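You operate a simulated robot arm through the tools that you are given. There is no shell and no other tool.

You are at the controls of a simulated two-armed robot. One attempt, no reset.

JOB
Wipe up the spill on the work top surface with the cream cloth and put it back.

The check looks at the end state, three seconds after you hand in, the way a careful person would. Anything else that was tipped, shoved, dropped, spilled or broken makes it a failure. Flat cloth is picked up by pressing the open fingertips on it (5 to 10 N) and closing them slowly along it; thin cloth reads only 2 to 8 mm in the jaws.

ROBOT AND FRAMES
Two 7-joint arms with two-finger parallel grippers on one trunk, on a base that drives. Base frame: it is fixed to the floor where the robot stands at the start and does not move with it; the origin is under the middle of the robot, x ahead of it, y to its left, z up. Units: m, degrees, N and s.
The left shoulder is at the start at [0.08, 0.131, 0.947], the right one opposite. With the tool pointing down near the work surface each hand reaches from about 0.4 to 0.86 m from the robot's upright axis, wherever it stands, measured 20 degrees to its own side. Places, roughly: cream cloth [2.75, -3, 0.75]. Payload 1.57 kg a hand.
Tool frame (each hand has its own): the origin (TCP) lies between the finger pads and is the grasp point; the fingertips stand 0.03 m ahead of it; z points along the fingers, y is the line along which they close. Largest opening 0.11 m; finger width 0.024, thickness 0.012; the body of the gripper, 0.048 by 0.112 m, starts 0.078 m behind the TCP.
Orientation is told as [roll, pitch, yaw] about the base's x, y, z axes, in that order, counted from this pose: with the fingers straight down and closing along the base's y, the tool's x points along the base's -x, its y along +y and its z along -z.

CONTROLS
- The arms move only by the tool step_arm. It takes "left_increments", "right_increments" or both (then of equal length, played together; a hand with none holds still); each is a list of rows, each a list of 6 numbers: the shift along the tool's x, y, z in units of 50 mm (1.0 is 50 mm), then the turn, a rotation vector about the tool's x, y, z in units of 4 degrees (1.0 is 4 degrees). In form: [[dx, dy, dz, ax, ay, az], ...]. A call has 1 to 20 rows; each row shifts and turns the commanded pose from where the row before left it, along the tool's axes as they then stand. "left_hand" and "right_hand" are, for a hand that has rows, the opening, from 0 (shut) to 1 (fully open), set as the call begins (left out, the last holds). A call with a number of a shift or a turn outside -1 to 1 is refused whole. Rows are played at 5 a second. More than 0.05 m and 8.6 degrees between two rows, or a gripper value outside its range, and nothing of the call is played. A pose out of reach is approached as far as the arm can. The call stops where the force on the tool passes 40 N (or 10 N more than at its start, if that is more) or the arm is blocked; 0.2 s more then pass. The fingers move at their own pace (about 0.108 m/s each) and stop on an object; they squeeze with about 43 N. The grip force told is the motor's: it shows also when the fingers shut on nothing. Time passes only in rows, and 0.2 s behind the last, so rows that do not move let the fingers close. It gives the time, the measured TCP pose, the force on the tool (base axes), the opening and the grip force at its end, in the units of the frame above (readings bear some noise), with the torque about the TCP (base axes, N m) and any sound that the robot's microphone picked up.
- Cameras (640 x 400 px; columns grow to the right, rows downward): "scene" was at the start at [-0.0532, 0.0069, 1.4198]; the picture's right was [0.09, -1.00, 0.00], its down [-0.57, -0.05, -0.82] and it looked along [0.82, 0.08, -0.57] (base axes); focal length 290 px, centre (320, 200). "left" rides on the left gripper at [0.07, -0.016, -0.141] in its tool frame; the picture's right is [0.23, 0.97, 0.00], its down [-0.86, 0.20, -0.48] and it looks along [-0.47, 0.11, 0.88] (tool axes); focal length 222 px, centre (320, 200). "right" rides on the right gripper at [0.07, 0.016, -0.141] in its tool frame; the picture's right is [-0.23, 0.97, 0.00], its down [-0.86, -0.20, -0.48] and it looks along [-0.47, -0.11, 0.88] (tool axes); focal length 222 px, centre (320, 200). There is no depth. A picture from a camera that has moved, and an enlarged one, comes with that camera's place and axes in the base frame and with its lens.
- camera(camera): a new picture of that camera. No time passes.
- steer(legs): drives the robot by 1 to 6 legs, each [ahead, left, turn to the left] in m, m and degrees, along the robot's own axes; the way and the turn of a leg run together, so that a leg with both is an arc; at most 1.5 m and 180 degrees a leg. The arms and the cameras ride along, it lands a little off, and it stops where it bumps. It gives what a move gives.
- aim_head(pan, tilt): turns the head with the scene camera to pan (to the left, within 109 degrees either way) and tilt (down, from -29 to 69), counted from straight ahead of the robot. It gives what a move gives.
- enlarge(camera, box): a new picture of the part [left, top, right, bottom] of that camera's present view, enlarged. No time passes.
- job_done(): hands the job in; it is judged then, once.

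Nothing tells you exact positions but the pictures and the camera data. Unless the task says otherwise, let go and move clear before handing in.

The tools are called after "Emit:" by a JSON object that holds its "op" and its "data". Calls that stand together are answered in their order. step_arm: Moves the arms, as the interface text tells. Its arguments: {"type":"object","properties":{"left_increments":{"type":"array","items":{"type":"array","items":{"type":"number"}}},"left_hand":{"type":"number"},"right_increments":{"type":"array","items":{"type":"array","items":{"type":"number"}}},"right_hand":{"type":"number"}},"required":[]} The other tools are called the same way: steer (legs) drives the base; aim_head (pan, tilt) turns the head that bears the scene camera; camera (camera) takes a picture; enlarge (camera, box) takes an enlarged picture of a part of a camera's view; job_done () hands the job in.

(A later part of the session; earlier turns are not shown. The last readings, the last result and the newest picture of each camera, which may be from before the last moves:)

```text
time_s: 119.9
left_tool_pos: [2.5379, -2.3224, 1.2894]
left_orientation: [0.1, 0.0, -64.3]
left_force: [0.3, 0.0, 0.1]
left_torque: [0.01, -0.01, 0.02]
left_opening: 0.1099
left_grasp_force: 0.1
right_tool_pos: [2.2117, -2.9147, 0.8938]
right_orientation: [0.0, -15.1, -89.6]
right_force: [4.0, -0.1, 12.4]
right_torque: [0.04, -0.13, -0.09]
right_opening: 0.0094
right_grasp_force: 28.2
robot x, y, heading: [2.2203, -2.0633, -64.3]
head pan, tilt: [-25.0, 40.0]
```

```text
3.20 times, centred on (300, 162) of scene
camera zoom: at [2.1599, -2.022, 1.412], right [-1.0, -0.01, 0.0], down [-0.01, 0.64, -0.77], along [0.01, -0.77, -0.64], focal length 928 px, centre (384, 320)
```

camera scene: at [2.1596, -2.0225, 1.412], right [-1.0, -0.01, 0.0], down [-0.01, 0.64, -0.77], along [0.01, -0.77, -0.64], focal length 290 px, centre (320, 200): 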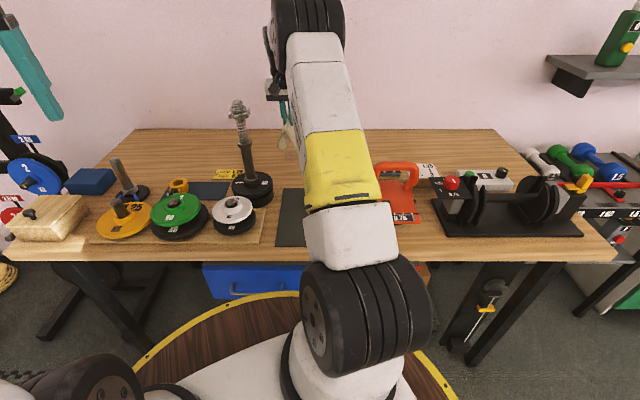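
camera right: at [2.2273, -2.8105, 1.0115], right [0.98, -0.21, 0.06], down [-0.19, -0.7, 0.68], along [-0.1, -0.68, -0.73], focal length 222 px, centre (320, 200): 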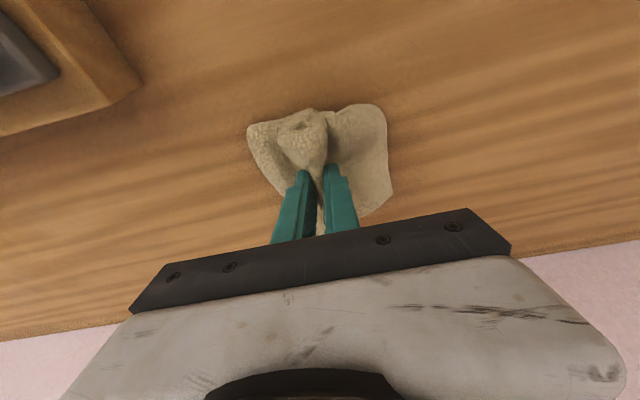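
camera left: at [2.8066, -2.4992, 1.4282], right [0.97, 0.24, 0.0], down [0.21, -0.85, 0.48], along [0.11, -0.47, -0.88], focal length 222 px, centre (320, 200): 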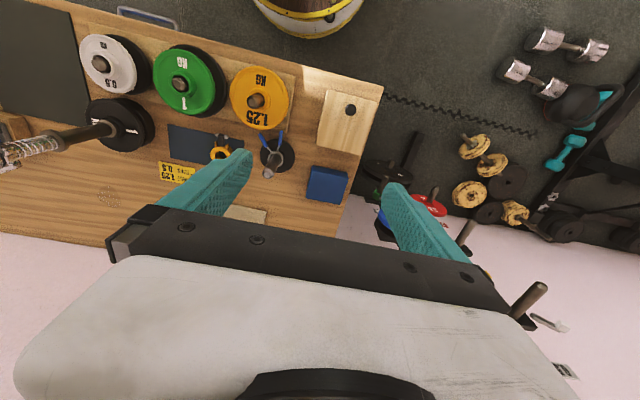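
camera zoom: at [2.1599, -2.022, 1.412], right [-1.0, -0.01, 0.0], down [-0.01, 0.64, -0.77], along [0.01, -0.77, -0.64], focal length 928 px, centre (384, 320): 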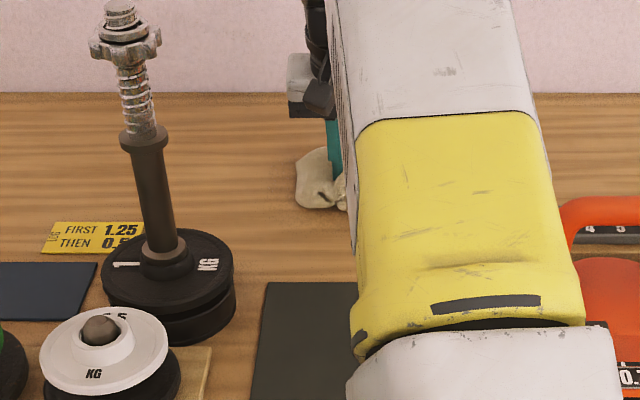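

The wood around the cloth looks clean. I lift the hand 8 cm and look at the area.

Emit:
{"op": "step_arm", "data": {"right_increments": [[-0.104, 0, -0.386, 0, 0, 0], [-0.104, 0, -0.386, 0, 0, 0], [-0.104, 0, -0.386, 0, 0, 0], [-0.104, 0, -0.386, 0, 0, 0], [0, -0.8, 0, 0, 0, 0], [0, 0, 0, 0, 0, 0]]}}

Emit:
{"op": "camera", "data": {"camera": "right"}}

Emit:
{"op": "enlarge", "data": {"camera": "right", "box": [260, 60, 500, 220]}}

Emit:
{"op": "enlarge", "data": {"camera": "scene", "box": [200, 100, 400, 225]}}

```text
time_s: 121.3
left_tool_pos: [2.5372, -2.3236, 1.2896]
left_orientation: [0.0, 0.1, -64.4]
left_force: [-0.6, -0.1, -0.3]
left_torque: [0.02, -0.02, -0.02]
left_opening: 0.11
left_grasp_force: 0.0
right_tool_pos: [2.1702, -2.9153, 0.9725]
right_orientation: [0.0, -15.1, -89.7]
right_force: [0.5, 0.0, 0.1]
right_torque: [-0.02, 0.02, -0.09]
right_opening: 0.0086
right_grasp_force: 27.8
robot x, y, heading: [2.2189, -2.06, -64.5]
head pan, tilt: [-25.0, 40.0]
```

```text
taken
camera right: at [2.1854, -2.8113, 1.0909], right [0.98, -0.21, 0.06], down [-0.19, -0.7, 0.68], along [-0.1, -0.68, -0.73], focal length 222 px, centre (320, 200)
```

right: 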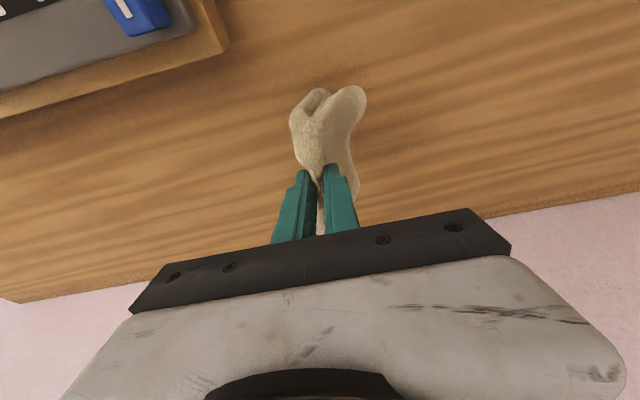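

```text
2.50 times, centred on (380, 140) of right
camera zoom: at [2.1854, -2.8113, 1.0909], right [0.98, -0.21, 0.06], down [-0.19, -0.7, 0.68], along [-0.1, -0.68, -0.73], focal length 555 px, centre (170, 350)
```

zoom: 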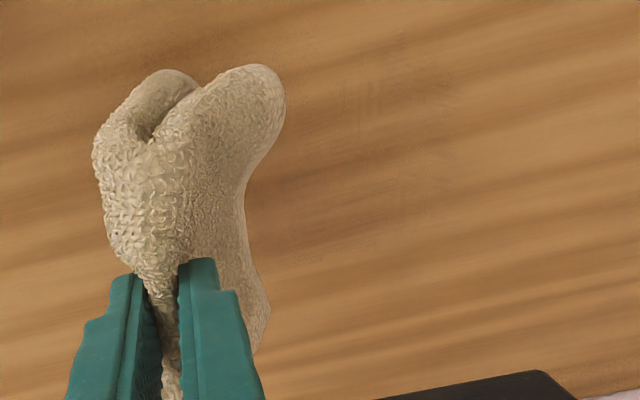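

```text
3.20 times, centred on (300, 162) of scene
camera zoom: at [2.1596, -2.0225, 1.412], right [-1.0, -0.01, 0.0], down [-0.01, 0.64, -0.77], along [0.01, -0.77, -0.64], focal length 928 px, centre (384, 320)
```

zoom: 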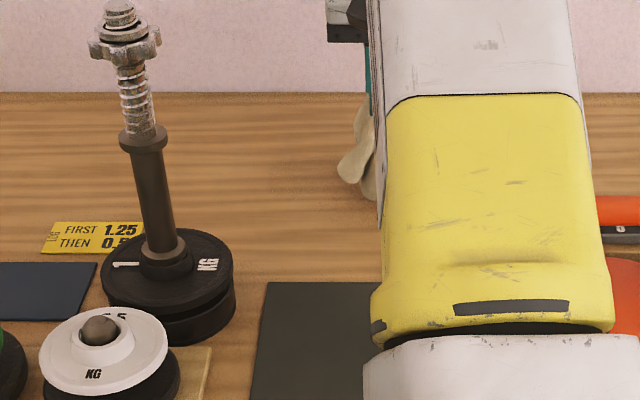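

Only very faint traces remain around x 2.23–2.30, y −2.91 to −2.98. I set the cloth down again for another set of strokes, this time also along y.

Emit:
{"op": "step_arm", "data": {"right_increments": [[0.05, 0.7, -0.013, 0, 0, 0], [0.05, 0.7, -0.013, 0, 0, 0], [0.05, 0.7, -0.013, 0, 0, 0], [0.05, 0.7, -0.013, 0, 0, 0], [0.09, 0, 0.338, 0, 0, 0], [0.09, 0, 0.338, 0, 0, 0], [0.09, 0, 0.338, 0, 0, 0], [0.09, 0, 0.338, 0, 0, 0], [0.02, 0, 0.08, 0, 0, 0], [0, 0, 0, 0, 0, 0]]}}

Emit:
{"op": "enlarge", "data": {"camera": "right", "box": [150, 60, 420, 240]}}

```text
time_s: 123.5
left_tool_pos: [2.5383, -2.3226, 1.2894]
left_orientation: [0.0, -0.1, -64.3]
left_force: [-0.5, 0.2, -0.1]
left_torque: [0.0, 0.0, 0.02]
left_opening: 0.11
left_grasp_force: 0.0
right_tool_pos: [2.3117, -2.9035, 0.8994]
right_orientation: [0.1, -15.0, -89.5]
right_force: [-0.4, 1.2, 6.4]
right_torque: [-0.01, -0.05, -0.07]
right_opening: 0.009
right_grasp_force: 27.7
robot x, y, heading: [2.2184, -2.0599, -64.4]
head pan, tilt: [-25.0, 40.0]
```

```text
2.22 times, centred on (285, 150) of right
camera zoom: at [2.3267, -2.7996, 1.0175], right [0.98, -0.21, 0.06], down [-0.19, -0.7, 0.68], along [-0.1, -0.68, -0.73], focal length 494 px, centre (398, 311)
```

zoom: 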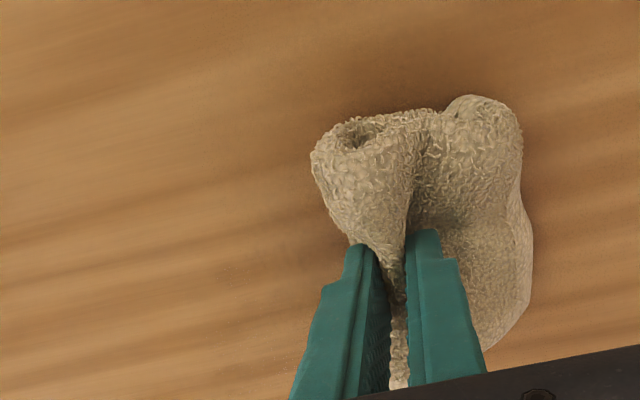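

Contact with 6.4 N. I press a little more and raster with finer line spacing over the faint traces.

Emit:
{"op": "step_arm", "data": {"right_increments": [[0.02, 0, 0.08, 0, 0, 0], [0, -0.4, 0, 0, 0, 0], [0, -0.4, 0, 0, 0, 0], [0, -0.4, 0, 0, 0, 0], [0, -0.4, 0, 0, 0, 0], [0, -0.4, 0, 0, 0, 0], [-0.29, 0, 0.078, 0, 0, 0], [0, 0.4, 0, 0, 0, 0], [0, 0.4, 0, 0, 0, 0], [0, 0.4, 0, 0, 0, 0], [0, 0.4, 0, 0, 0, 0], [0, 0.4, 0, 0, 0, 0], [-0.29, 0, 0.078, 0, 0, 0], [0, -0.4, 0, 0, 0, 0], [0, -0.4, 0, 0, 0, 0], [0, -0.4, 0, 0, 0, 0], [0, -0.4, 0, 0, 0, 0], [0, -0.4, 0, 0, 0, 0], [-0.29, 0, 0.078, 0, 0, 0]]}}

Emit:
{"op": "step_arm", "data": {"right_increments": [[0, 0.4, 0, 0, 0, 0], [0, 0.4, 0, 0, 0, 0], [0, 0.4, 0, 0, 0, 0], [0, 0.4, 0, 0, 0, 0], [0, 0.4, 0, 0, 0, 0], [-0.29, 0, 0.078, 0, 0, 0], [0, -0.4, 0, 0, 0, 0], [0, -0.4, 0, 0, 0, 0], [0, -0.4, 0, 0, 0, 0], [0, -0.4, 0, 0, 0, 0], [0, -0.4, 0, 0, 0, 0], [-0.29, 0, 0.078, 0, 0, 0], [0, 0.4, 0, 0, 0, 0], [0, 0.4, 0, 0, 0, 0], [0, 0.4, 0, 0, 0, 0], [0, 0.4, 0, 0, 0, 0], [0, 0.4, 0, 0, 0, 0]]}}

Emit:
{"op": "enlarge", "data": {"camera": "right", "box": [150, 60, 420, 240]}}

```text
time_s: 127.5
left_tool_pos: [2.5371, -2.3228, 1.2888]
left_orientation: [0.0, 0.0, -64.3]
left_force: [0.9, 1.8, 0.3]
left_torque: [0.0, -0.01, -0.01]
left_opening: 0.1098
left_grasp_force: 0.0
right_tool_pos: [2.2107, -2.9483, 0.8948]
right_orientation: [0.0, -15.1, -89.5]
right_force: [-0.1, 0.8, 3.3]
right_torque: [0.04, -0.02, -0.03]
right_opening: 0.009
right_grasp_force: 27.0
robot x, y, heading: [2.2195, -2.0604, -64.2]
head pan, tilt: [-25.0, 40.0]
```

```text
time_s: 131.1
left_tool_pos: [2.5374, -2.3229, 1.2892]
left_orientation: [0.0, 0.0, -64.3]
left_force: [0.6, 0.5, 0.2]
left_torque: [0.0, -0.02, -0.02]
left_opening: 0.1098
left_grasp_force: 0.1
right_tool_pos: [2.3128, -2.9798, 0.8969]
right_orientation: [0.1, -15.0, -89.5]
right_force: [-0.3, 0.3, 2.6]
right_torque: [0.0, 0.02, -0.03]
right_opening: 0.0092
right_grasp_force: 27.3
robot x, y, heading: [2.2223, -2.0589, -64.4]
head pan, tilt: [-25.0, 40.0]
```

```text
2.22 times, centred on (285, 150) of right
camera zoom: at [2.3276, -2.876, 1.0147], right [0.98, -0.21, 0.06], down [-0.19, -0.7, 0.68], along [-0.1, -0.68, -0.73], focal length 494 px, centre (398, 311)
```

zoom: 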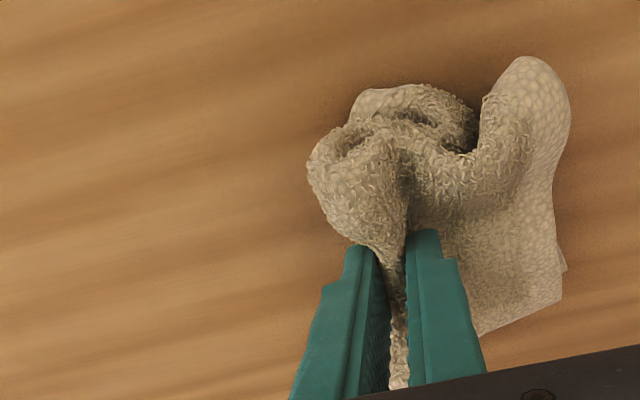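

The wood to the left of the cloth looks clean. I zoom further to check for specks.

Emit:
{"op": "enlarge", "data": {"camera": "right", "box": [130, 70, 300, 220]}}

Emit:
{"op": "enlarge", "data": {"camera": "scene", "box": [230, 120, 350, 195]}}

```text
2.67 times, centred on (215, 145) of right
camera zoom: at [2.3276, -2.876, 1.0147], right [0.98, -0.21, 0.06], down [-0.19, -0.7, 0.68], along [-0.1, -0.68, -0.73], focal length 592 px, centre (600, 347)
```

zoom: 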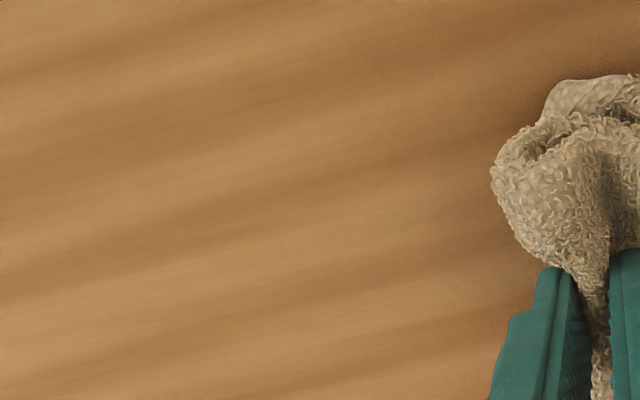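

```text
5.33 times, centred on (290, 158) of scene
camera zoom: at [2.1594, -2.0222, 1.4119], right [-1.0, -0.01, 0.0], down [-0.01, 0.64, -0.77], along [0.01, -0.77, -0.64], focal length 1547 px, centre (480, 427)
```

zoom: 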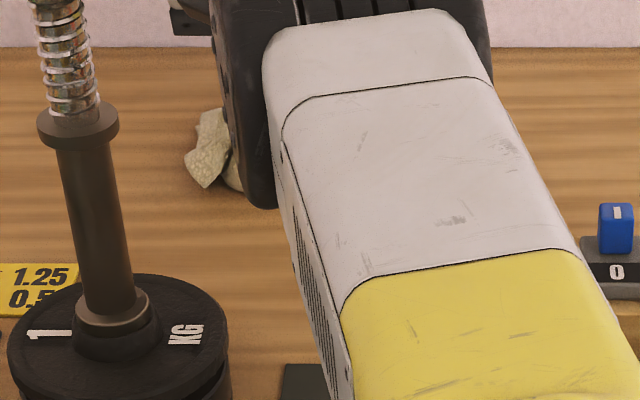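

The visible wood is clean. I lift, shift aside and look at the rest of the area.

Emit:
{"op": "step_arm", "data": {"right_increments": [[-0.104, 0, -0.386, 0, 0, 0], [-0.104, 0, -0.386, 0, 0, 0], [-0.104, 0, -0.386, 0, 0, 0], [-0.104, 0, -0.386, 0, 0, 0], [0.2, -0.8, -0.05, 0, 0, 0], [0.2, -0.8, -0.05, 0, 0, 0], [0.2, -0.8, -0.05, 0, 0, 0], [0, 0, 0, 0, 0, 0]]}}

Emit:
{"op": "camera", "data": {"camera": "right"}}

Emit:
{"op": "enlarge", "data": {"camera": "right", "box": [260, 60, 500, 220]}}

Emit:
{"op": "enlarge", "data": {"camera": "scene", "box": [230, 120, 350, 195]}}

```text
time_s: 132.9
left_tool_pos: [2.5372, -2.3233, 1.2889]
left_orientation: [0.0, 0.0, -64.3]
left_force: [0.1, 0.7, -0.2]
left_torque: [0.0, 0.01, 0.03]
left_opening: 0.11
left_grasp_force: 0.2
right_tool_pos: [2.1896, -2.9405, 0.9748]
right_orientation: [0.0, -15.1, -89.7]
right_force: [-0.5, -0.1, 0.3]
right_torque: [0.0, -0.01, -0.07]
right_opening: 0.0091
right_grasp_force: 27.0
right hand out of reach, approached as far as the arm can: row 3, 4
robot x, y, heading: [2.2248, -2.0637, -64.1]
head pan, tilt: [-25.0, 40.0]
```

```text
taken
camera right: at [2.2049, -2.8366, 1.0929], right [0.98, -0.21, 0.06], down [-0.19, -0.7, 0.68], along [-0.1, -0.68, -0.73], focal length 222 px, centre (320, 200)
```

right: 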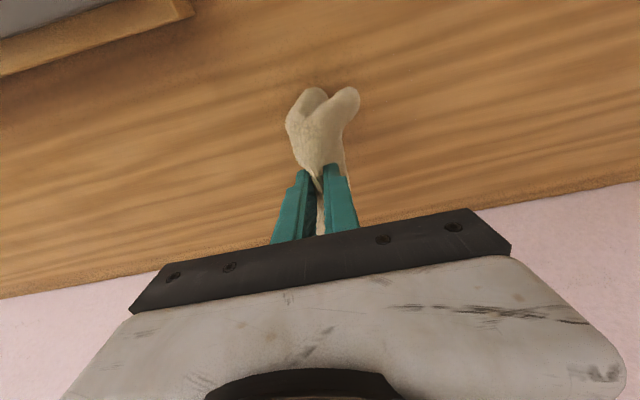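

```text
2.50 times, centred on (380, 140) of right
camera zoom: at [2.2049, -2.8366, 1.0929], right [0.98, -0.21, 0.06], down [-0.19, -0.7, 0.68], along [-0.1, -0.68, -0.73], focal length 555 px, centre (170, 350)
```

zoom: 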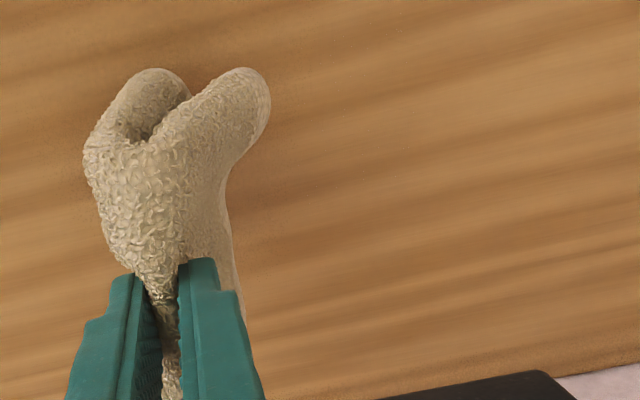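

```text
5.33 times, centred on (290, 158) of scene
camera zoom: at [2.1595, -2.0225, 1.412], right [-1.0, -0.01, 0.0], down [-0.01, 0.64, -0.77], along [0.01, -0.77, -0.64], focal length 1547 px, centre (480, 427)
```

zoom: 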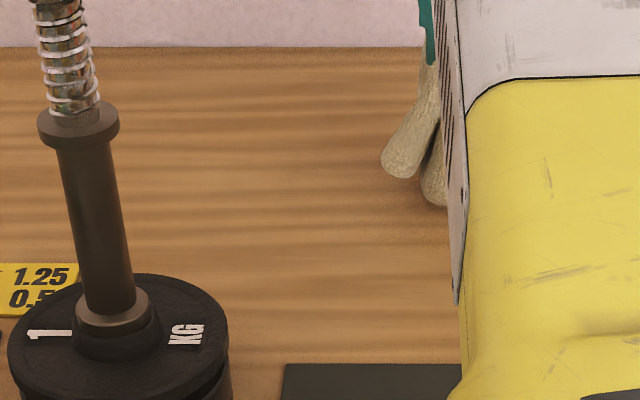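

The stain is gone; the wood is clean from both views. Now I lift and retract the hand the way it came, clear of the pole, to carry the cloth back.

Emit:
{"op": "step_arm", "data": {"right_increments": [[0.461, 0, -0.727, 0, 0, 0], [0.461, 0, -0.727, 0, 0, 0], [0.461, 0, -0.727, 0, 0, 0], [0.461, 0, -0.727, 0, 0, 0], [0.461, 0, -0.727, 0, 0, 0], [0.461, 0, -0.727, 0, 0, 0], [0.179, -0.1, -0.876, 0, 0, 0], [0.179, -0.1, -0.876, 0, 0, 0], [0.179, -0.1, -0.876, 0, 0, 0], [0.179, -0.1, -0.876, 0, 0, 0], [0.179, -0.1, -0.876, 0, 0, 0], [0.179, -0.1, -0.876, 0, 0, 0], [0, 0, 0, 0, 0, 0]]}}

Emit:
{"op": "camera", "data": {"camera": "right"}}

Emit:
{"op": "enlarge", "data": {"camera": "right", "box": [180, 60, 500, 240]}}

Emit:
{"op": "camera", "data": {"camera": "scene"}}

```text
time_s: 135.7
left_tool_pos: [2.537, -2.3231, 1.2891]
left_orientation: [0.0, 0.0, -64.3]
left_force: [0.2, -0.6, 0.2]
left_torque: [0.0, 0.05, 0.02]
left_opening: 0.1099
left_grasp_force: 0.1
right_tool_pos: [2.1552, -2.6323, 1.3889]
right_orientation: [0.1, -15.0, -89.6]
right_force: [0.2, 0.4, -0.5]
right_torque: [-0.01, 0.04, -0.06]
right_opening: 0.009
right_grasp_force: 27.6
robot x, y, heading: [2.2202, -2.0632, -64.3]
head pan, tilt: [-25.0, 40.0]
```

```text
taken
camera right: at [2.1714, -2.5279, 1.5074], right [0.98, -0.21, 0.06], down [-0.19, -0.7, 0.68], along [-0.1, -0.68, -0.73], focal length 222 px, centre (320, 200)
```

right: 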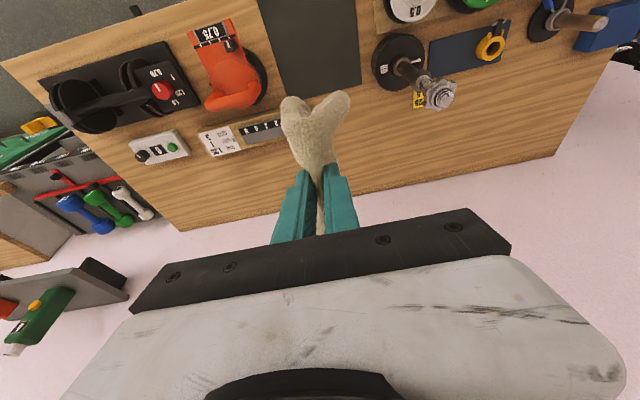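

```text
2.00 times, centred on (340, 150) of right
camera zoom: at [2.1714, -2.5279, 1.5074], right [0.98, -0.21, 0.06], down [-0.19, -0.7, 0.68], along [-0.1, -0.68, -0.73], focal length 444 px, centre (280, 300)
```

zoom: 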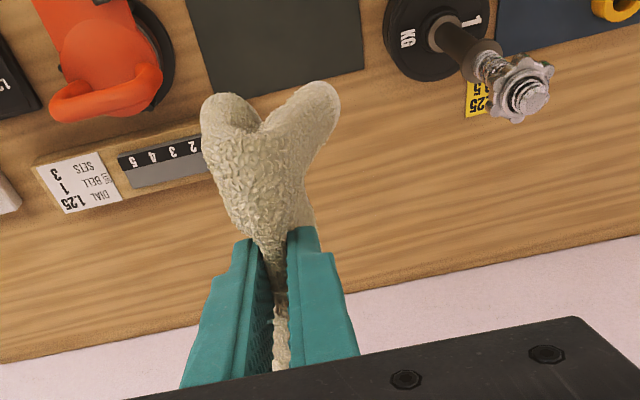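

```text
taken
camera scene: at [2.1595, -2.0223, 1.412], right [-1.0, -0.01, 0.0], down [-0.01, 0.64, -0.77], along [0.01, -0.77, -0.64], focal length 290 px, centre (320, 200)
```

scene: 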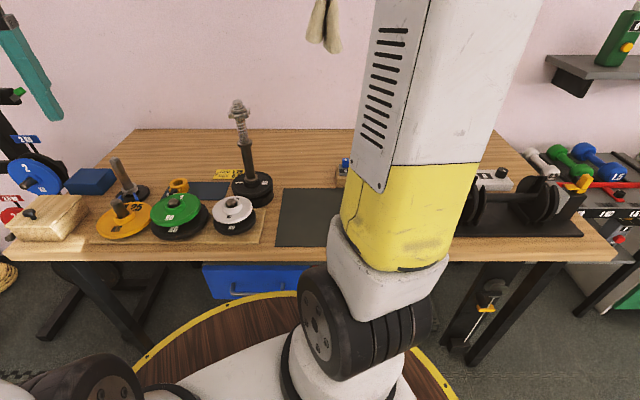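

The bench is clean and nothing else moved. I drive back to the pick-up position.

Emit:
{"op": "steer", "data": {"legs": [[0.1755, 0.4061, -0.4]]}}

Emit:
{"op": "camera", "data": {"camera": "right"}}

Emit:
{"op": "camera", "data": {"camera": "scene"}}

```text
time_s: 138.4
left_tool_pos: [2.9747, -2.3085, 1.2889]
left_orientation: [0.0, -0.1, -64.7]
left_force: [-1.1, -0.1, 0.0]
left_torque: [-0.03, 0.01, -0.06]
left_opening: 0.1102
left_grasp_force: 0.1
right_tool_pos: [2.5912, -2.6164, 1.3892]
right_orientation: [0.0, -15.0, -90.0]
right_force: [0.0, -0.2, -0.6]
right_torque: [0.01, 0.05, -0.02]
right_opening: 0.009
right_grasp_force: 27.7
robot x, y, heading: [2.6613, -2.0454, -64.8]
head pan, tilt: [-25.0, 40.0]
```

```text
taken
camera right: at [2.6075, -2.5112, 1.5071], right [0.97, -0.22, 0.06], down [-0.2, -0.7, 0.68], along [-0.11, -0.68, -0.73], focal length 222 px, centre (320, 200)
```

right: 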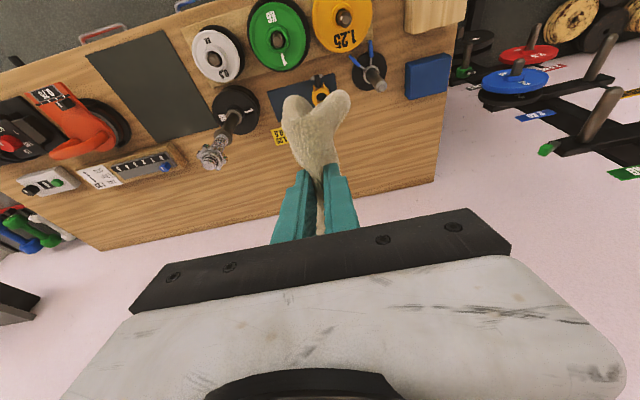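

```text
taken
camera scene: at [2.5994, -2.0053, 1.412], right [-1.0, 0.0, 0.0], down [0.0, 0.64, -0.77], along [0.0, -0.77, -0.64], focal length 290 px, centre (320, 200)
```

scene: 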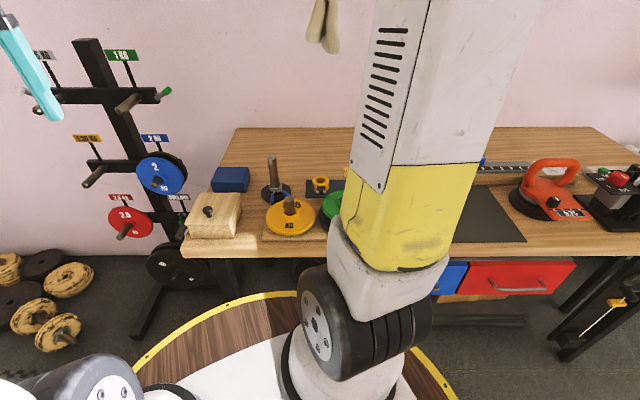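

The robot is back at the pick-up pose. I bring the hand forward and down above the cloth's original place [2.638, −2.93].

Emit:
{"op": "step_arm", "data": {"right_increments": [[-0.193, 0.097, 0.877, 0, 0, 0], [-0.193, 0.097, 0.877, 0, 0, 0], [-0.193, 0.097, 0.877, 0, 0, 0], [-0.193, 0.097, 0.877, 0, 0, 0], [-0.193, 0.097, 0.877, 0, 0, 0], [-0.193, 0.097, 0.877, 0, 0, 0], [-0.443, 0.067, 0.602, 0, 0, 0], [-0.443, 0.067, 0.602, 0, 0, 0], [-0.443, 0.067, 0.602, 0, 0, 0], [-0.443, 0.067, 0.602, 0, 0, 0], [-0.443, 0.067, 0.602, 0, 0, 0], [-0.443, 0.067, 0.602, 0, 0, 0], [0, 0, 0, 0, 0, 0]]}}

Emit:
{"op": "camera", "data": {"camera": "right"}}

Emit:
{"op": "camera", "data": {"camera": "scene"}}

```text
time_s: 141.2
left_tool_pos: [2.9749, -2.3091, 1.2895]
left_orientation: [0.0, 0.0, -64.7]
left_force: [-0.2, 0.2, 0.0]
left_torque: [0.01, 0.01, -0.02]
left_opening: 0.1101
left_grasp_force: 0.0
right_tool_pos: [2.6435, -2.9139, 1.0075]
right_orientation: [0.0, -15.0, -90.0]
right_force: [-1.1, -0.7, 0.2]
right_torque: [-0.02, 0.02, -0.06]
right_opening: 0.0089
right_grasp_force: 27.5
robot x, y, heading: [2.6581, -2.0459, -64.6]
head pan, tilt: [-25.0, 40.0]
```

```text
taken
camera right: at [2.6589, -2.8098, 1.1259], right [0.97, -0.22, 0.06], down [-0.2, -0.7, 0.68], along [-0.11, -0.68, -0.73], focal length 222 px, centre (320, 200)
```

right: 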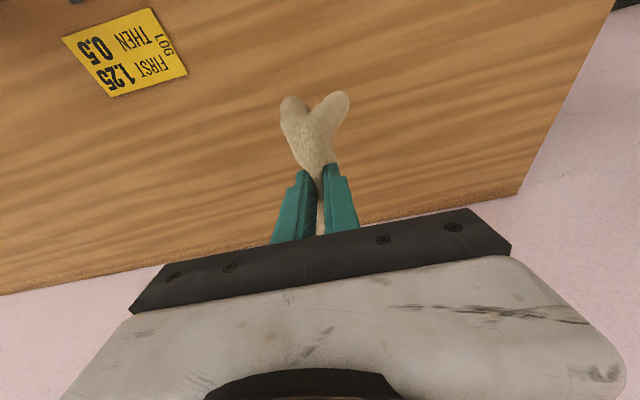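

```text
taken
camera scene: at [2.5996, -2.0055, 1.412], right [-1.0, 0.0, 0.0], down [0.0, 0.64, -0.77], along [0.0, -0.77, -0.64], focal length 290 px, centre (320, 200)
```

scene: 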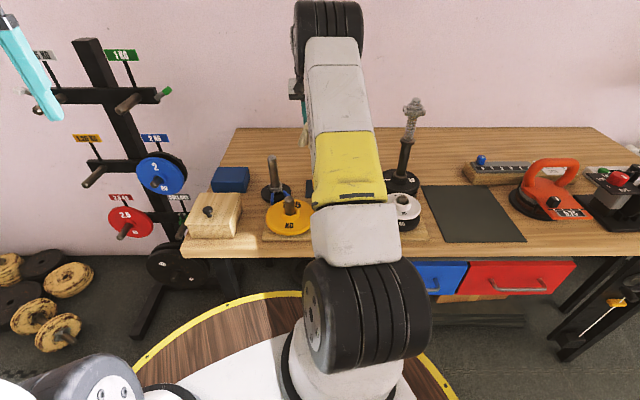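

I lower slowly so the flaps touch down and watch how they spread.

Emit:
{"op": "step_arm", "data": {"right_increments": [[0.052, -0.02, 0.387, 0, 0, 0], [0.052, -0.02, 0.387, 0, 0, 0], [0.052, -0.02, 0.387, 0, 0, 0], [0.052, -0.02, 0.387, 0, 0, 0], [0, 0, 0, 0, 0, 0]]}}

Emit:
{"op": "camera", "data": {"camera": "right"}}

Emit:
{"op": "enlarge", "data": {"camera": "scene", "box": [250, 110, 350, 190]}}

```text
time_s: 142.4
left_tool_pos: [2.9737, -2.3087, 1.289]
left_orientation: [0.1, -0.1, -64.7]
left_force: [0.2, -0.7, 0.3]
left_torque: [0.0, -0.01, 0.01]
left_opening: 0.1098
left_grasp_force: 0.0
right_tool_pos: [2.6378, -2.9241, 0.931]
right_orientation: [0.1, -15.0, -89.9]
right_force: [0.2, -0.3, 0.2]
right_torque: [0.0, 0.03, -0.05]
right_opening: 0.0091
right_grasp_force: 27.9
robot x, y, heading: [2.6623, -2.0444, -64.7]
head pan, tilt: [-25.0, 40.0]
```

```text
taken
camera right: at [2.6534, -2.8197, 1.0494], right [0.97, -0.22, 0.06], down [-0.2, -0.7, 0.68], along [-0.11, -0.68, -0.73], focal length 222 px, centre (320, 200)
```

right: 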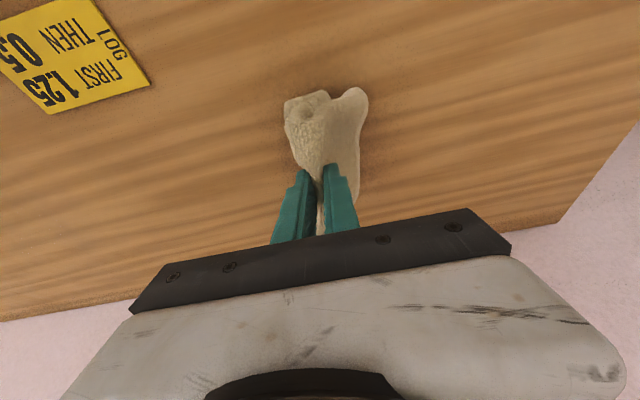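

```text
5.00 times, centred on (300, 150) of scene
camera zoom: at [2.5996, -2.0054, 1.412], right [-1.0, 0.0, 0.0], down [0.0, 0.64, -0.77], along [0.0, -0.77, -0.64], focal length 1450 px, centre (420, 450)
```

zoom: 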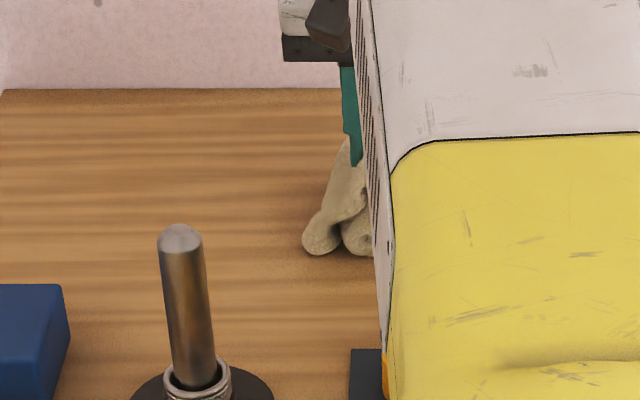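

The cloth's lower edge touches the bench. I continue lowering to near the surface.

Emit:
{"op": "step_arm", "data": {"right_increments": [[0.026, 0, 0.097, 0, 0, 0], [0.026, 0, 0.097, 0, 0, 0], [0.026, 0, 0.097, 0, 0, 0], [0.026, 0, 0.097, 0, 0, 0], [0.026, 0, 0.097, 0, 0, 0], [0, 0, 0, 0, 0, 0]]}}

Emit:
{"op": "enlarge", "data": {"camera": "right", "box": [180, 60, 450, 240]}}

```text
time_s: 143.8
left_tool_pos: [2.9749, -2.3085, 1.2886]
left_orientation: [0.0, 0.0, -64.6]
left_force: [0.3, -0.6, 0.7]
left_torque: [-0.03, 0.01, -0.02]
left_opening: 0.1099
left_grasp_force: 0.0
right_tool_pos: [2.6372, -2.9255, 0.9048]
right_orientation: [-0.1, -15.0, -90.1]
right_force: [-0.2, -0.5, 0.8]
right_torque: [0.02, 0.02, -0.07]
right_opening: 0.0092
right_grasp_force: 27.5
robot x, y, heading: [2.6577, -2.0472, -64.6]
head pan, tilt: [-25.0, 40.0]
```

```text
2.22 times, centred on (315, 150) of right
camera zoom: at [2.6534, -2.8207, 1.0238], right [0.97, -0.22, 0.06], down [-0.2, -0.7, 0.68], along [-0.11, -0.68, -0.73], focal length 494 px, centre (331, 311)
```

zoom: 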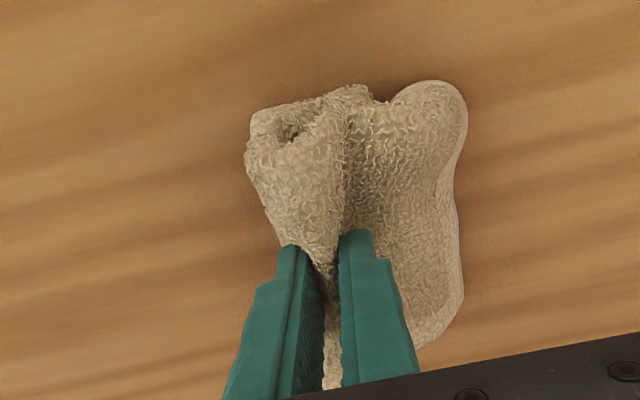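

The right flap lies outward, but the left flap's end curled under. I raise slightly, shift left and come down again while moving to the right so the left flap trails out flat.

Emit:
{"op": "step_arm", "data": {"right_increments": [[-0.104, 0, -0.386, 0, 0, 0], [-0.104, 0, -0.386, 0, 0, 0], [-0.052, -0.5, -0.193, 0, 0, 0], [0, -0.5, 0, 0, 0, 0], [0, 0, 0, 0, 0, 0], [0.052, 0.1, 0.193, 0, 0, 0], [0.052, 0.2, 0.193, 0, 0, 0], [0.052, 0.2, 0.193, 0, 0, 0], [0.026, 0.2, 0.097, 0, 0, 0], [0.026, 0.2, 0.097, 0, 0, 0], [0.026, 0.1, 0.097, 0, 0, 0], [0, 0, 0, 0, 0, 0]]}}

Emit:
{"op": "enlarge", "data": {"camera": "right", "box": [180, 60, 450, 240]}}

```text
time_s: 146.4
left_tool_pos: [2.9749, -2.3095, 1.2898]
left_orientation: [0.0, 0.0, -64.7]
left_force: [0.3, -0.1, -0.3]
left_torque: [0.01, -0.01, 0.01]
left_opening: 0.1099
left_grasp_force: 0.2
right_tool_pos: [2.6374, -2.924, 0.9117]
right_orientation: [0.0, -15.0, -90.0]
right_force: [0.8, -0.2, -0.1]
right_torque: [0.06, 0.0, -0.03]
right_opening: 0.0089
right_grasp_force: 27.0
robot x, y, heading: [2.66, -2.0481, -64.5]
head pan, tilt: [-25.0, 40.0]
```

```text
2.22 times, centred on (315, 150) of right
camera zoom: at [2.6542, -2.8205, 1.0295], right [0.97, -0.22, 0.06], down [-0.2, -0.7, 0.68], along [-0.11, -0.68, -0.73], focal length 494 px, centre (331, 311)
```

zoom: 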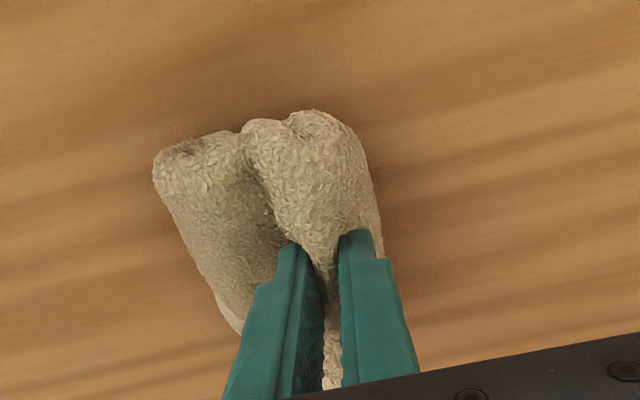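

Now the left flap trails out and the right one tucks under. I raise until the ends hang free to see the natural hanging shape.

Emit:
{"op": "step_arm", "data": {"right_increments": [[-0.104, 0, -0.386, 0, 0, 0], [-0.104, 0, -0.386, 0, 0, 0], [0, 0, 0, 0, 0, 0], [0, 0, 0, 0, 0, 0], [0, 0, 0, 0, 0, 0]]}}

Emit:
{"op": "enlarge", "data": {"camera": "right", "box": [180, 60, 450, 240]}}

Emit:
{"op": "enlarge", "data": {"camera": "scene", "box": [250, 110, 350, 190]}}

```text
time_s: 147.6
left_tool_pos: [2.9745, -2.3084, 1.289]
left_orientation: [0.0, 0.0, -64.7]
left_force: [-0.1, -1.0, 0.1]
left_torque: [-0.02, 0.02, 0.01]
left_opening: 0.11
left_grasp_force: 0.1
right_tool_pos: [2.638, -2.9245, 0.952]
right_orientation: [0.1, -14.9, -90.0]
right_force: [0.8, -0.1, 0.2]
right_torque: [-0.02, -0.02, -0.02]
right_opening: 0.0091
right_grasp_force: 27.3
robot x, y, heading: [2.6601, -2.0427, -64.5]
head pan, tilt: [-25.0, 40.0]
```

```text
2.22 times, centred on (315, 150) of right
camera zoom: at [2.6535, -2.8198, 1.07], right [0.97, -0.22, 0.06], down [-0.2, -0.7, 0.68], along [-0.11, -0.68, -0.73], focal length 494 px, centre (331, 311)
```

zoom: 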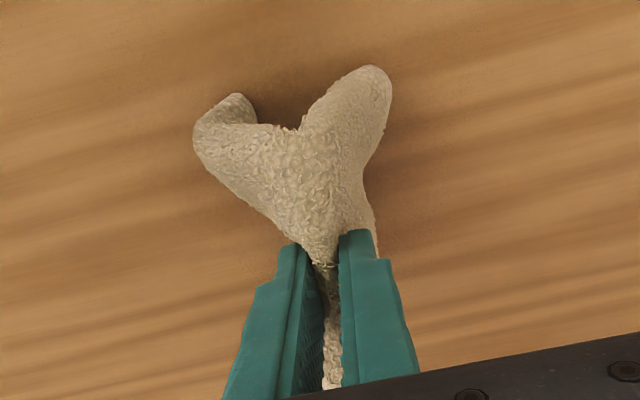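

```text
5.00 times, centred on (300, 150) of scene
camera zoom: at [2.5996, -2.0054, 1.412], right [-1.0, 0.0, 0.0], down [0.0, 0.64, -0.77], along [0.0, -0.77, -0.64], focal length 1450 px, centre (420, 450)
```

zoom: 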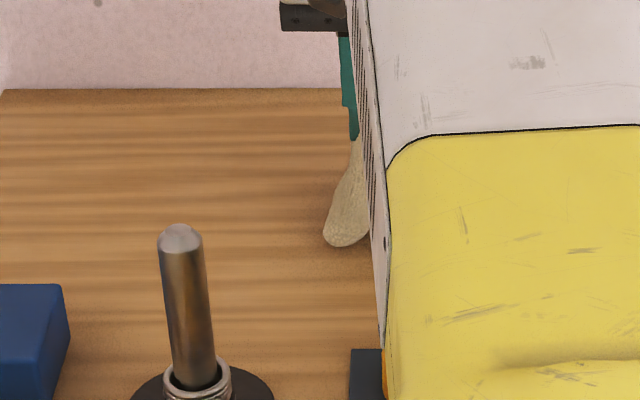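

Now both flaps hang in an open V. I lower straight and slowly so both should spread outward.

Emit:
{"op": "step_arm", "data": {"right_increments": [[0.026, 0, 0.097, 0, 0, 0], [0.026, 0, 0.097, 0, 0, 0], [0.026, 0, 0.097, 0, 0, 0], [0.026, 0, 0.097, 0, 0, 0], [0, 0, 0, 0, 0, 0]]}}

Emit:
{"op": "enlarge", "data": {"camera": "right", "box": [180, 60, 450, 240]}}

```text
time_s: 148.8
left_tool_pos: [2.976, -2.3084, 1.2893]
left_orientation: [0.1, 0.0, -64.8]
left_force: [1.1, 0.3, 0.0]
left_torque: [0.02, -0.01, 0.01]
left_opening: 0.11
left_grasp_force: 0.1
right_tool_pos: [2.6376, -2.925, 0.9319]
right_orientation: [-0.1, -15.0, -90.0]
right_force: [-0.4, -0.4, -0.5]
right_torque: [-0.01, 0.0, -0.07]
right_opening: 0.0092
right_grasp_force: 27.9
robot x, y, heading: [2.6627, -2.0444, -64.8]
head pan, tilt: [-25.0, 40.0]
```

```text
2.22 times, centred on (315, 150) of right
camera zoom: at [2.653, -2.821, 1.05], right [0.97, -0.22, 0.06], down [-0.2, -0.7, 0.68], along [-0.11, -0.68, -0.73], focal length 494 px, centre (331, 311)
```

zoom: 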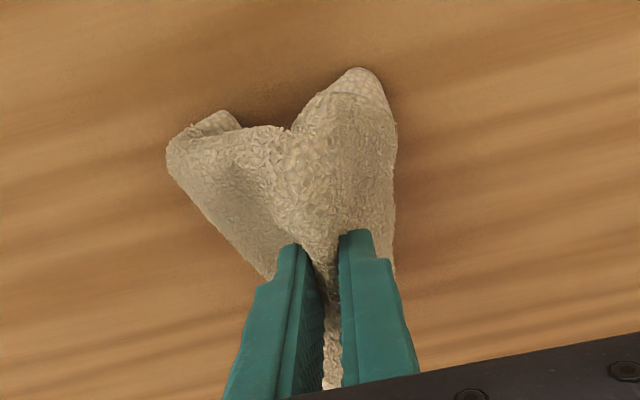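

The left flap spreads outward; I nudge slightly to −x while lowering so the right flap also tips outward.

Emit:
{"op": "step_arm", "data": {"right_increments": [[0.01, -0.15, 0.04, 0, 0, 0], [0.01, -0.15, 0.04, 0, 0, 0], [0.01, -0.1, 0.04, 0, 0, 0], [0.026, 0, 0.097, 0, 0, 0], [0, 0, 0, 0, 0, 0]]}}

Emit:
{"op": "enlarge", "data": {"camera": "right", "box": [180, 60, 450, 240]}}

```text
time_s: 150.0
left_tool_pos: [2.9749, -2.3087, 1.2903]
left_orientation: [-0.1, 0.1, -64.6]
left_force: [-0.3, -0.8, -0.2]
left_torque: [0.02, -0.01, -0.01]
left_opening: 0.11
left_grasp_force: 0.0
right_tool_pos: [2.6172, -2.926, 0.9193]
right_orientation: [0.0, -14.9, -90.0]
right_force: [0.4, -0.1, -0.7]
right_torque: [-0.01, 0.03, -0.06]
right_opening: 0.0092
right_grasp_force: 27.8
robot x, y, heading: [2.6597, -2.048, -64.7]
head pan, tilt: [-25.0, 40.0]
```

```text
2.22 times, centred on (315, 150) of right
camera zoom: at [2.6328, -2.821, 1.038], right [0.97, -0.22, 0.06], down [-0.2, -0.7, 0.68], along [-0.11, -0.68, -0.73], focal length 494 px, centre (331, 311)
```

zoom: 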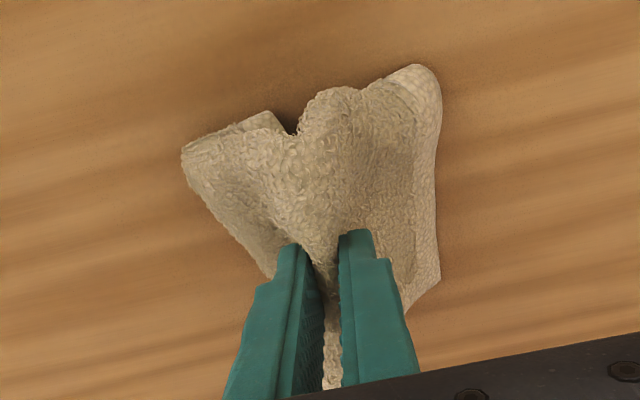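

Both flaps now spread outward. I keep lowering straight down.

Emit:
{"op": "step_arm", "data": {"right_increments": [[0.026, 0.05, 0.097, 0, 0, 0], [0.026, 0.05, 0.097, 0, 0, 0], [0.026, 0.05, 0.097, 0, 0, 0], [0.026, 0.05, 0.097, 0, 0, 0], [0, 0, 0, 0, 0, 0]]}}

Emit:
{"op": "enlarge", "data": {"camera": "right", "box": [180, 60, 450, 240]}}

```text
time_s: 151.2
left_tool_pos: [2.9745, -2.309, 1.2894]
left_orientation: [0.0, -0.1, -64.6]
left_force: [0.0, 0.6, 0.0]
left_torque: [0.0, 0.0, 0.03]
left_opening: 0.1099
left_grasp_force: 0.0
right_tool_pos: [2.6282, -2.9251, 0.8999]
right_orientation: [0.0, -15.0, -90.1]
right_force: [0.1, -1.1, 1.3]
right_torque: [-0.01, 0.03, -0.02]
right_opening: 0.0093
right_grasp_force: 27.9
robot x, y, heading: [2.6587, -2.0469, -64.8]
head pan, tilt: [-25.0, 40.0]
```

```text
2.22 times, centred on (315, 150) of right
camera zoom: at [2.6436, -2.821, 1.0178], right [0.97, -0.22, 0.06], down [-0.2, -0.7, 0.68], along [-0.11, -0.68, -0.73], focal length 494 px, centre (331, 311)
```

zoom: 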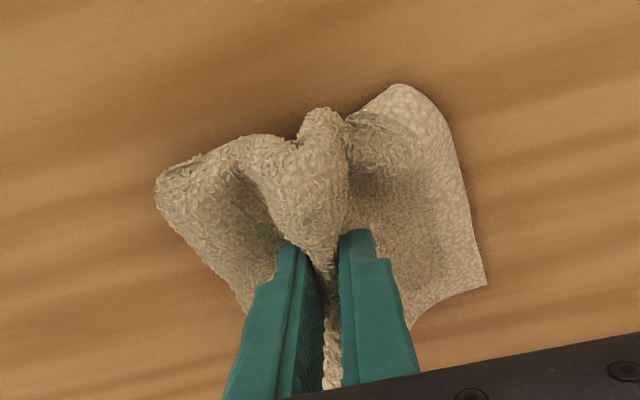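

Both flaps lie outward nicely. I press down lightly, then open the fingers slowly so they spread the cloth as they part.

Emit:
{"op": "step_arm", "data": {"right_increments": [[0.026, 0.05, 0.097, 0, 0, 0], [0.013, 0.05, 0.05, 0, 0, 0], [0, 0, 0, 0, 0, 0]]}}

Emit:
{"op": "enlarge", "data": {"camera": "right", "box": [180, 60, 450, 240]}}

```text
time_s: 152.0
left_tool_pos: [2.9744, -2.309, 1.2901]
left_orientation: [0.0, 0.0, -64.6]
left_force: [-0.3, 0.3, 0.0]
left_torque: [-0.01, 0.01, 0.01]
left_opening: 0.11
left_grasp_force: 0.1
right_tool_pos: [2.6316, -2.9265, 0.8929]
right_orientation: [0.0, -15.1, -90.0]
right_force: [-3.1, -0.3, 8.0]
right_torque: [-0.06, 0.15, -0.04]
right_opening: 0.0094
right_grasp_force: 27.3
robot x, y, heading: [2.6594, -2.0462, -64.5]
head pan, tilt: [-25.0, 40.0]
```

```text
2.22 times, centred on (315, 150) of right
camera zoom: at [2.648, -2.8209, 1.0111], right [0.97, -0.22, 0.06], down [-0.2, -0.7, 0.68], along [-0.11, -0.68, -0.73], focal length 494 px, centre (331, 311)
```

zoom: 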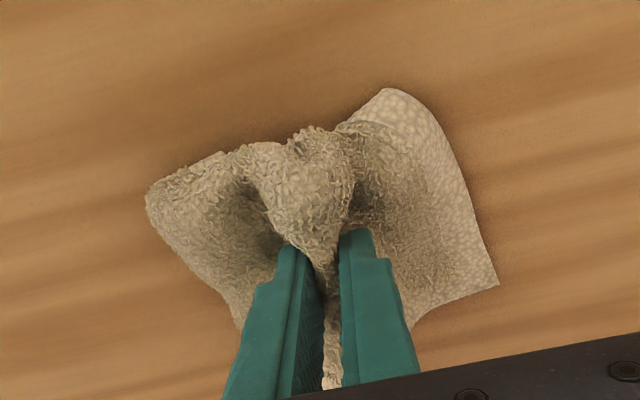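

Pressing with 8 N. Now I open the fingers in small stages.

Emit:
{"op": "step_arm", "data": {"right_increments": [[0, 0, 0, 0, 0, 0]], "right_hand": 0.16}}

Emit:
{"op": "step_arm", "data": {"right_increments": [[0, 0, 0, 0, 0, 0]], "right_hand": 0.24}}

Emit:
{"op": "step_arm", "data": {"right_increments": [[0, 0, 0, 0, 0, 0]], "right_hand": 0.32}}

Emit:
{"op": "enlarge", "data": {"camera": "right", "box": [180, 60, 450, 240]}}

```text
time_s: 152.4
left_tool_pos: [2.9753, -2.3092, 1.2889]
left_orientation: [0.0, -0.1, -64.6]
left_force: [-0.4, -0.7, 0.8]
left_torque: [0.04, -0.02, -0.01]
left_opening: 0.1101
left_grasp_force: 0.1
right_tool_pos: [2.6331, -2.925, 0.8918]
right_orientation: [0.0, -15.0, -90.1]
right_force: [0.7, -1.3, 6.7]
right_torque: [-0.01, 0.1, 0.03]
right_opening: 0.0182
right_grasp_force: 0.1
robot x, y, heading: [2.6586, -2.048, -64.8]
head pan, tilt: [-25.0, 40.0]
```

```text
time_s: 152.8
left_tool_pos: [2.9749, -2.3094, 1.289]
left_orientation: [0.0, 0.0, -64.7]
left_force: [0.6, 0.2, 0.1]
left_torque: [-0.01, 0.03, -0.03]
left_opening: 0.1099
left_grasp_force: 0.1
right_tool_pos: [2.6332, -2.9247, 0.8916]
right_orientation: [0.0, -14.9, -89.9]
right_force: [0.8, 0.3, 5.1]
right_torque: [-0.01, 0.0, 0.01]
right_opening: 0.025
right_grasp_force: 0.0
robot x, y, heading: [2.6586, -2.0432, -64.7]
head pan, tilt: [-25.0, 40.0]
```

```text
time_s: 153.2
left_tool_pos: [2.9743, -2.309, 1.291]
left_orientation: [0.1, -0.1, -64.6]
left_force: [0.0, 0.3, 0.0]
left_torque: [0.03, -0.02, -0.03]
left_opening: 0.1101
left_grasp_force: 0.2
right_tool_pos: [2.6332, -2.9249, 0.892]
right_orientation: [0.1, -15.0, -90.0]
right_force: [1.0, 0.3, 1.9]
right_torque: [0.04, 0.02, -0.01]
right_opening: 0.0341
right_grasp_force: 0.0
robot x, y, heading: [2.6602, -2.0475, -64.6]
head pan, tilt: [-25.0, 40.0]
```

```text
2.22 times, centred on (315, 150) of right
camera zoom: at [2.6485, -2.8206, 1.0102], right [0.97, -0.22, 0.06], down [-0.2, -0.7, 0.68], along [-0.11, -0.68, -0.73], focal length 494 px, centre (331, 311)
```

zoom: 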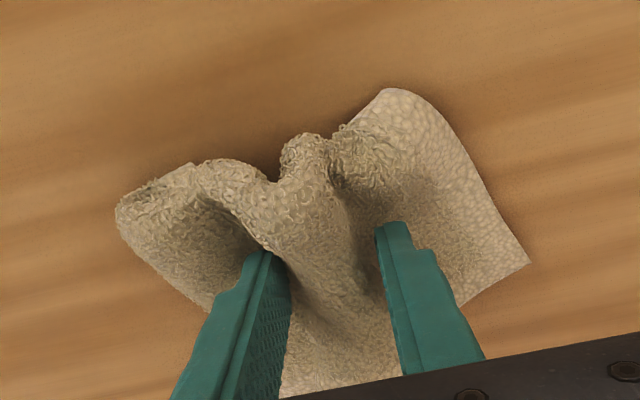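

It is spreading well. The press dropped to 2 N, so I press 4 mm more and keep opening slowly.

Emit:
{"op": "step_arm", "data": {"right_increments": [[0.02, 0, 0.08, 0, 0, 0], [0, 0, 0, 0, 0, 0]]}}

Emit:
{"op": "step_arm", "data": {"right_increments": [[0, 0, 0, 0, 0, 0]], "right_hand": 0.4}}

Emit:
{"op": "step_arm", "data": {"right_increments": [[0, 0, 0, 0, 0, 0]], "right_hand": 0.48}}

Emit:
{"op": "step_arm", "data": {"right_increments": [[0, 0, 0, 0, 0, 0]], "right_hand": 0.56}}

Emit:
{"op": "enlarge", "data": {"camera": "right", "box": [180, 60, 450, 240]}}

```text
time_s: 153.8
left_tool_pos: [2.9745, -2.3094, 1.2893]
left_orientation: [0.0, 0.0, -64.8]
left_force: [0.2, -0.6, -0.4]
left_torque: [-0.02, 0.0, 0.03]
left_opening: 0.11
left_grasp_force: 0.1
right_tool_pos: [2.6326, -2.9256, 0.8886]
right_orientation: [0.1, -15.3, -90.0]
right_force: [1.0, 1.7, 11.2]
right_torque: [0.01, 0.27, -0.03]
right_opening: 0.0347
right_grasp_force: 0.0
robot x, y, heading: [2.662, -2.0475, -64.5]
head pan, tilt: [-25.0, 40.0]
```

```text
time_s: 154.2
left_tool_pos: [2.9735, -2.3081, 1.2902]
left_orientation: [0.0, 0.0, -64.7]
left_force: [0.4, -0.1, -0.4]
left_torque: [-0.01, -0.02, -0.01]
left_opening: 0.11
left_grasp_force: 0.1
right_tool_pos: [2.6358, -2.9248, 0.8896]
right_orientation: [0.1, -15.1, -90.0]
right_force: [4.6, 1.2, 10.7]
right_torque: [0.01, 0.13, 0.0]
right_opening: 0.0401
right_grasp_force: 0.0
robot x, y, heading: [2.6615, -2.0499, -64.7]
head pan, tilt: [-25.0, 40.0]
```

```text
time_s: 154.6
left_tool_pos: [2.9751, -2.3083, 1.2888]
left_orientation: [0.0, 0.0, -64.6]
left_force: [-0.1, 0.2, -0.3]
left_torque: [-0.05, 0.0, 0.0]
left_opening: 0.1102
left_grasp_force: 0.1
right_tool_pos: [2.6339, -2.9249, 0.8888]
right_orientation: [0.0, -15.1, -90.0]
right_force: [4.6, -0.9, 10.9]
right_torque: [-0.03, 0.21, 0.07]
right_opening: 0.0484
right_grasp_force: 0.1
robot x, y, heading: [2.6609, -2.0451, -64.7]
head pan, tilt: [-25.0, 40.0]
```

```text
time_s: 155.0
left_tool_pos: [2.9755, -2.3092, 1.2897]
left_orientation: [0.0, 0.0, -64.7]
left_force: [0.2, 0.3, -0.1]
left_torque: [0.02, -0.01, 0.02]
left_opening: 0.1101
left_grasp_force: 0.0
right_tool_pos: [2.634, -2.9248, 0.8894]
right_orientation: [-0.1, -15.1, -90.0]
right_force: [4.7, -0.3, 12.5]
right_torque: [-0.04, 0.27, 0.01]
right_opening: 0.0571
right_grasp_force: 0.0
robot x, y, heading: [2.6558, -2.0473, -64.8]
head pan, tilt: [-25.0, 40.0]
```

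```text
2.22 times, centred on (315, 150) of right
camera zoom: at [2.6494, -2.8205, 1.0068], right [0.97, -0.22, 0.06], down [-0.2, -0.7, 0.68], along [-0.11, -0.68, -0.73], focal length 494 px, centre (331, 311)
```

zoom: 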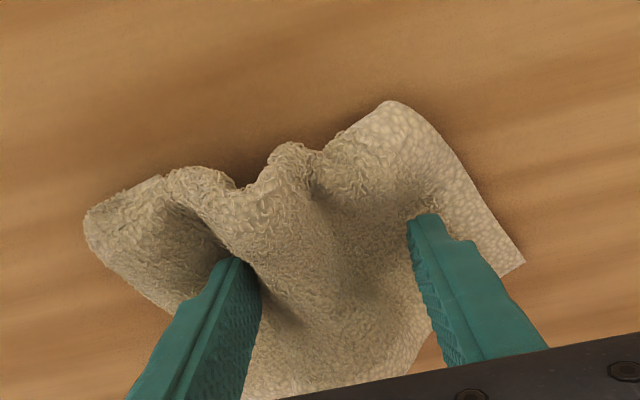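

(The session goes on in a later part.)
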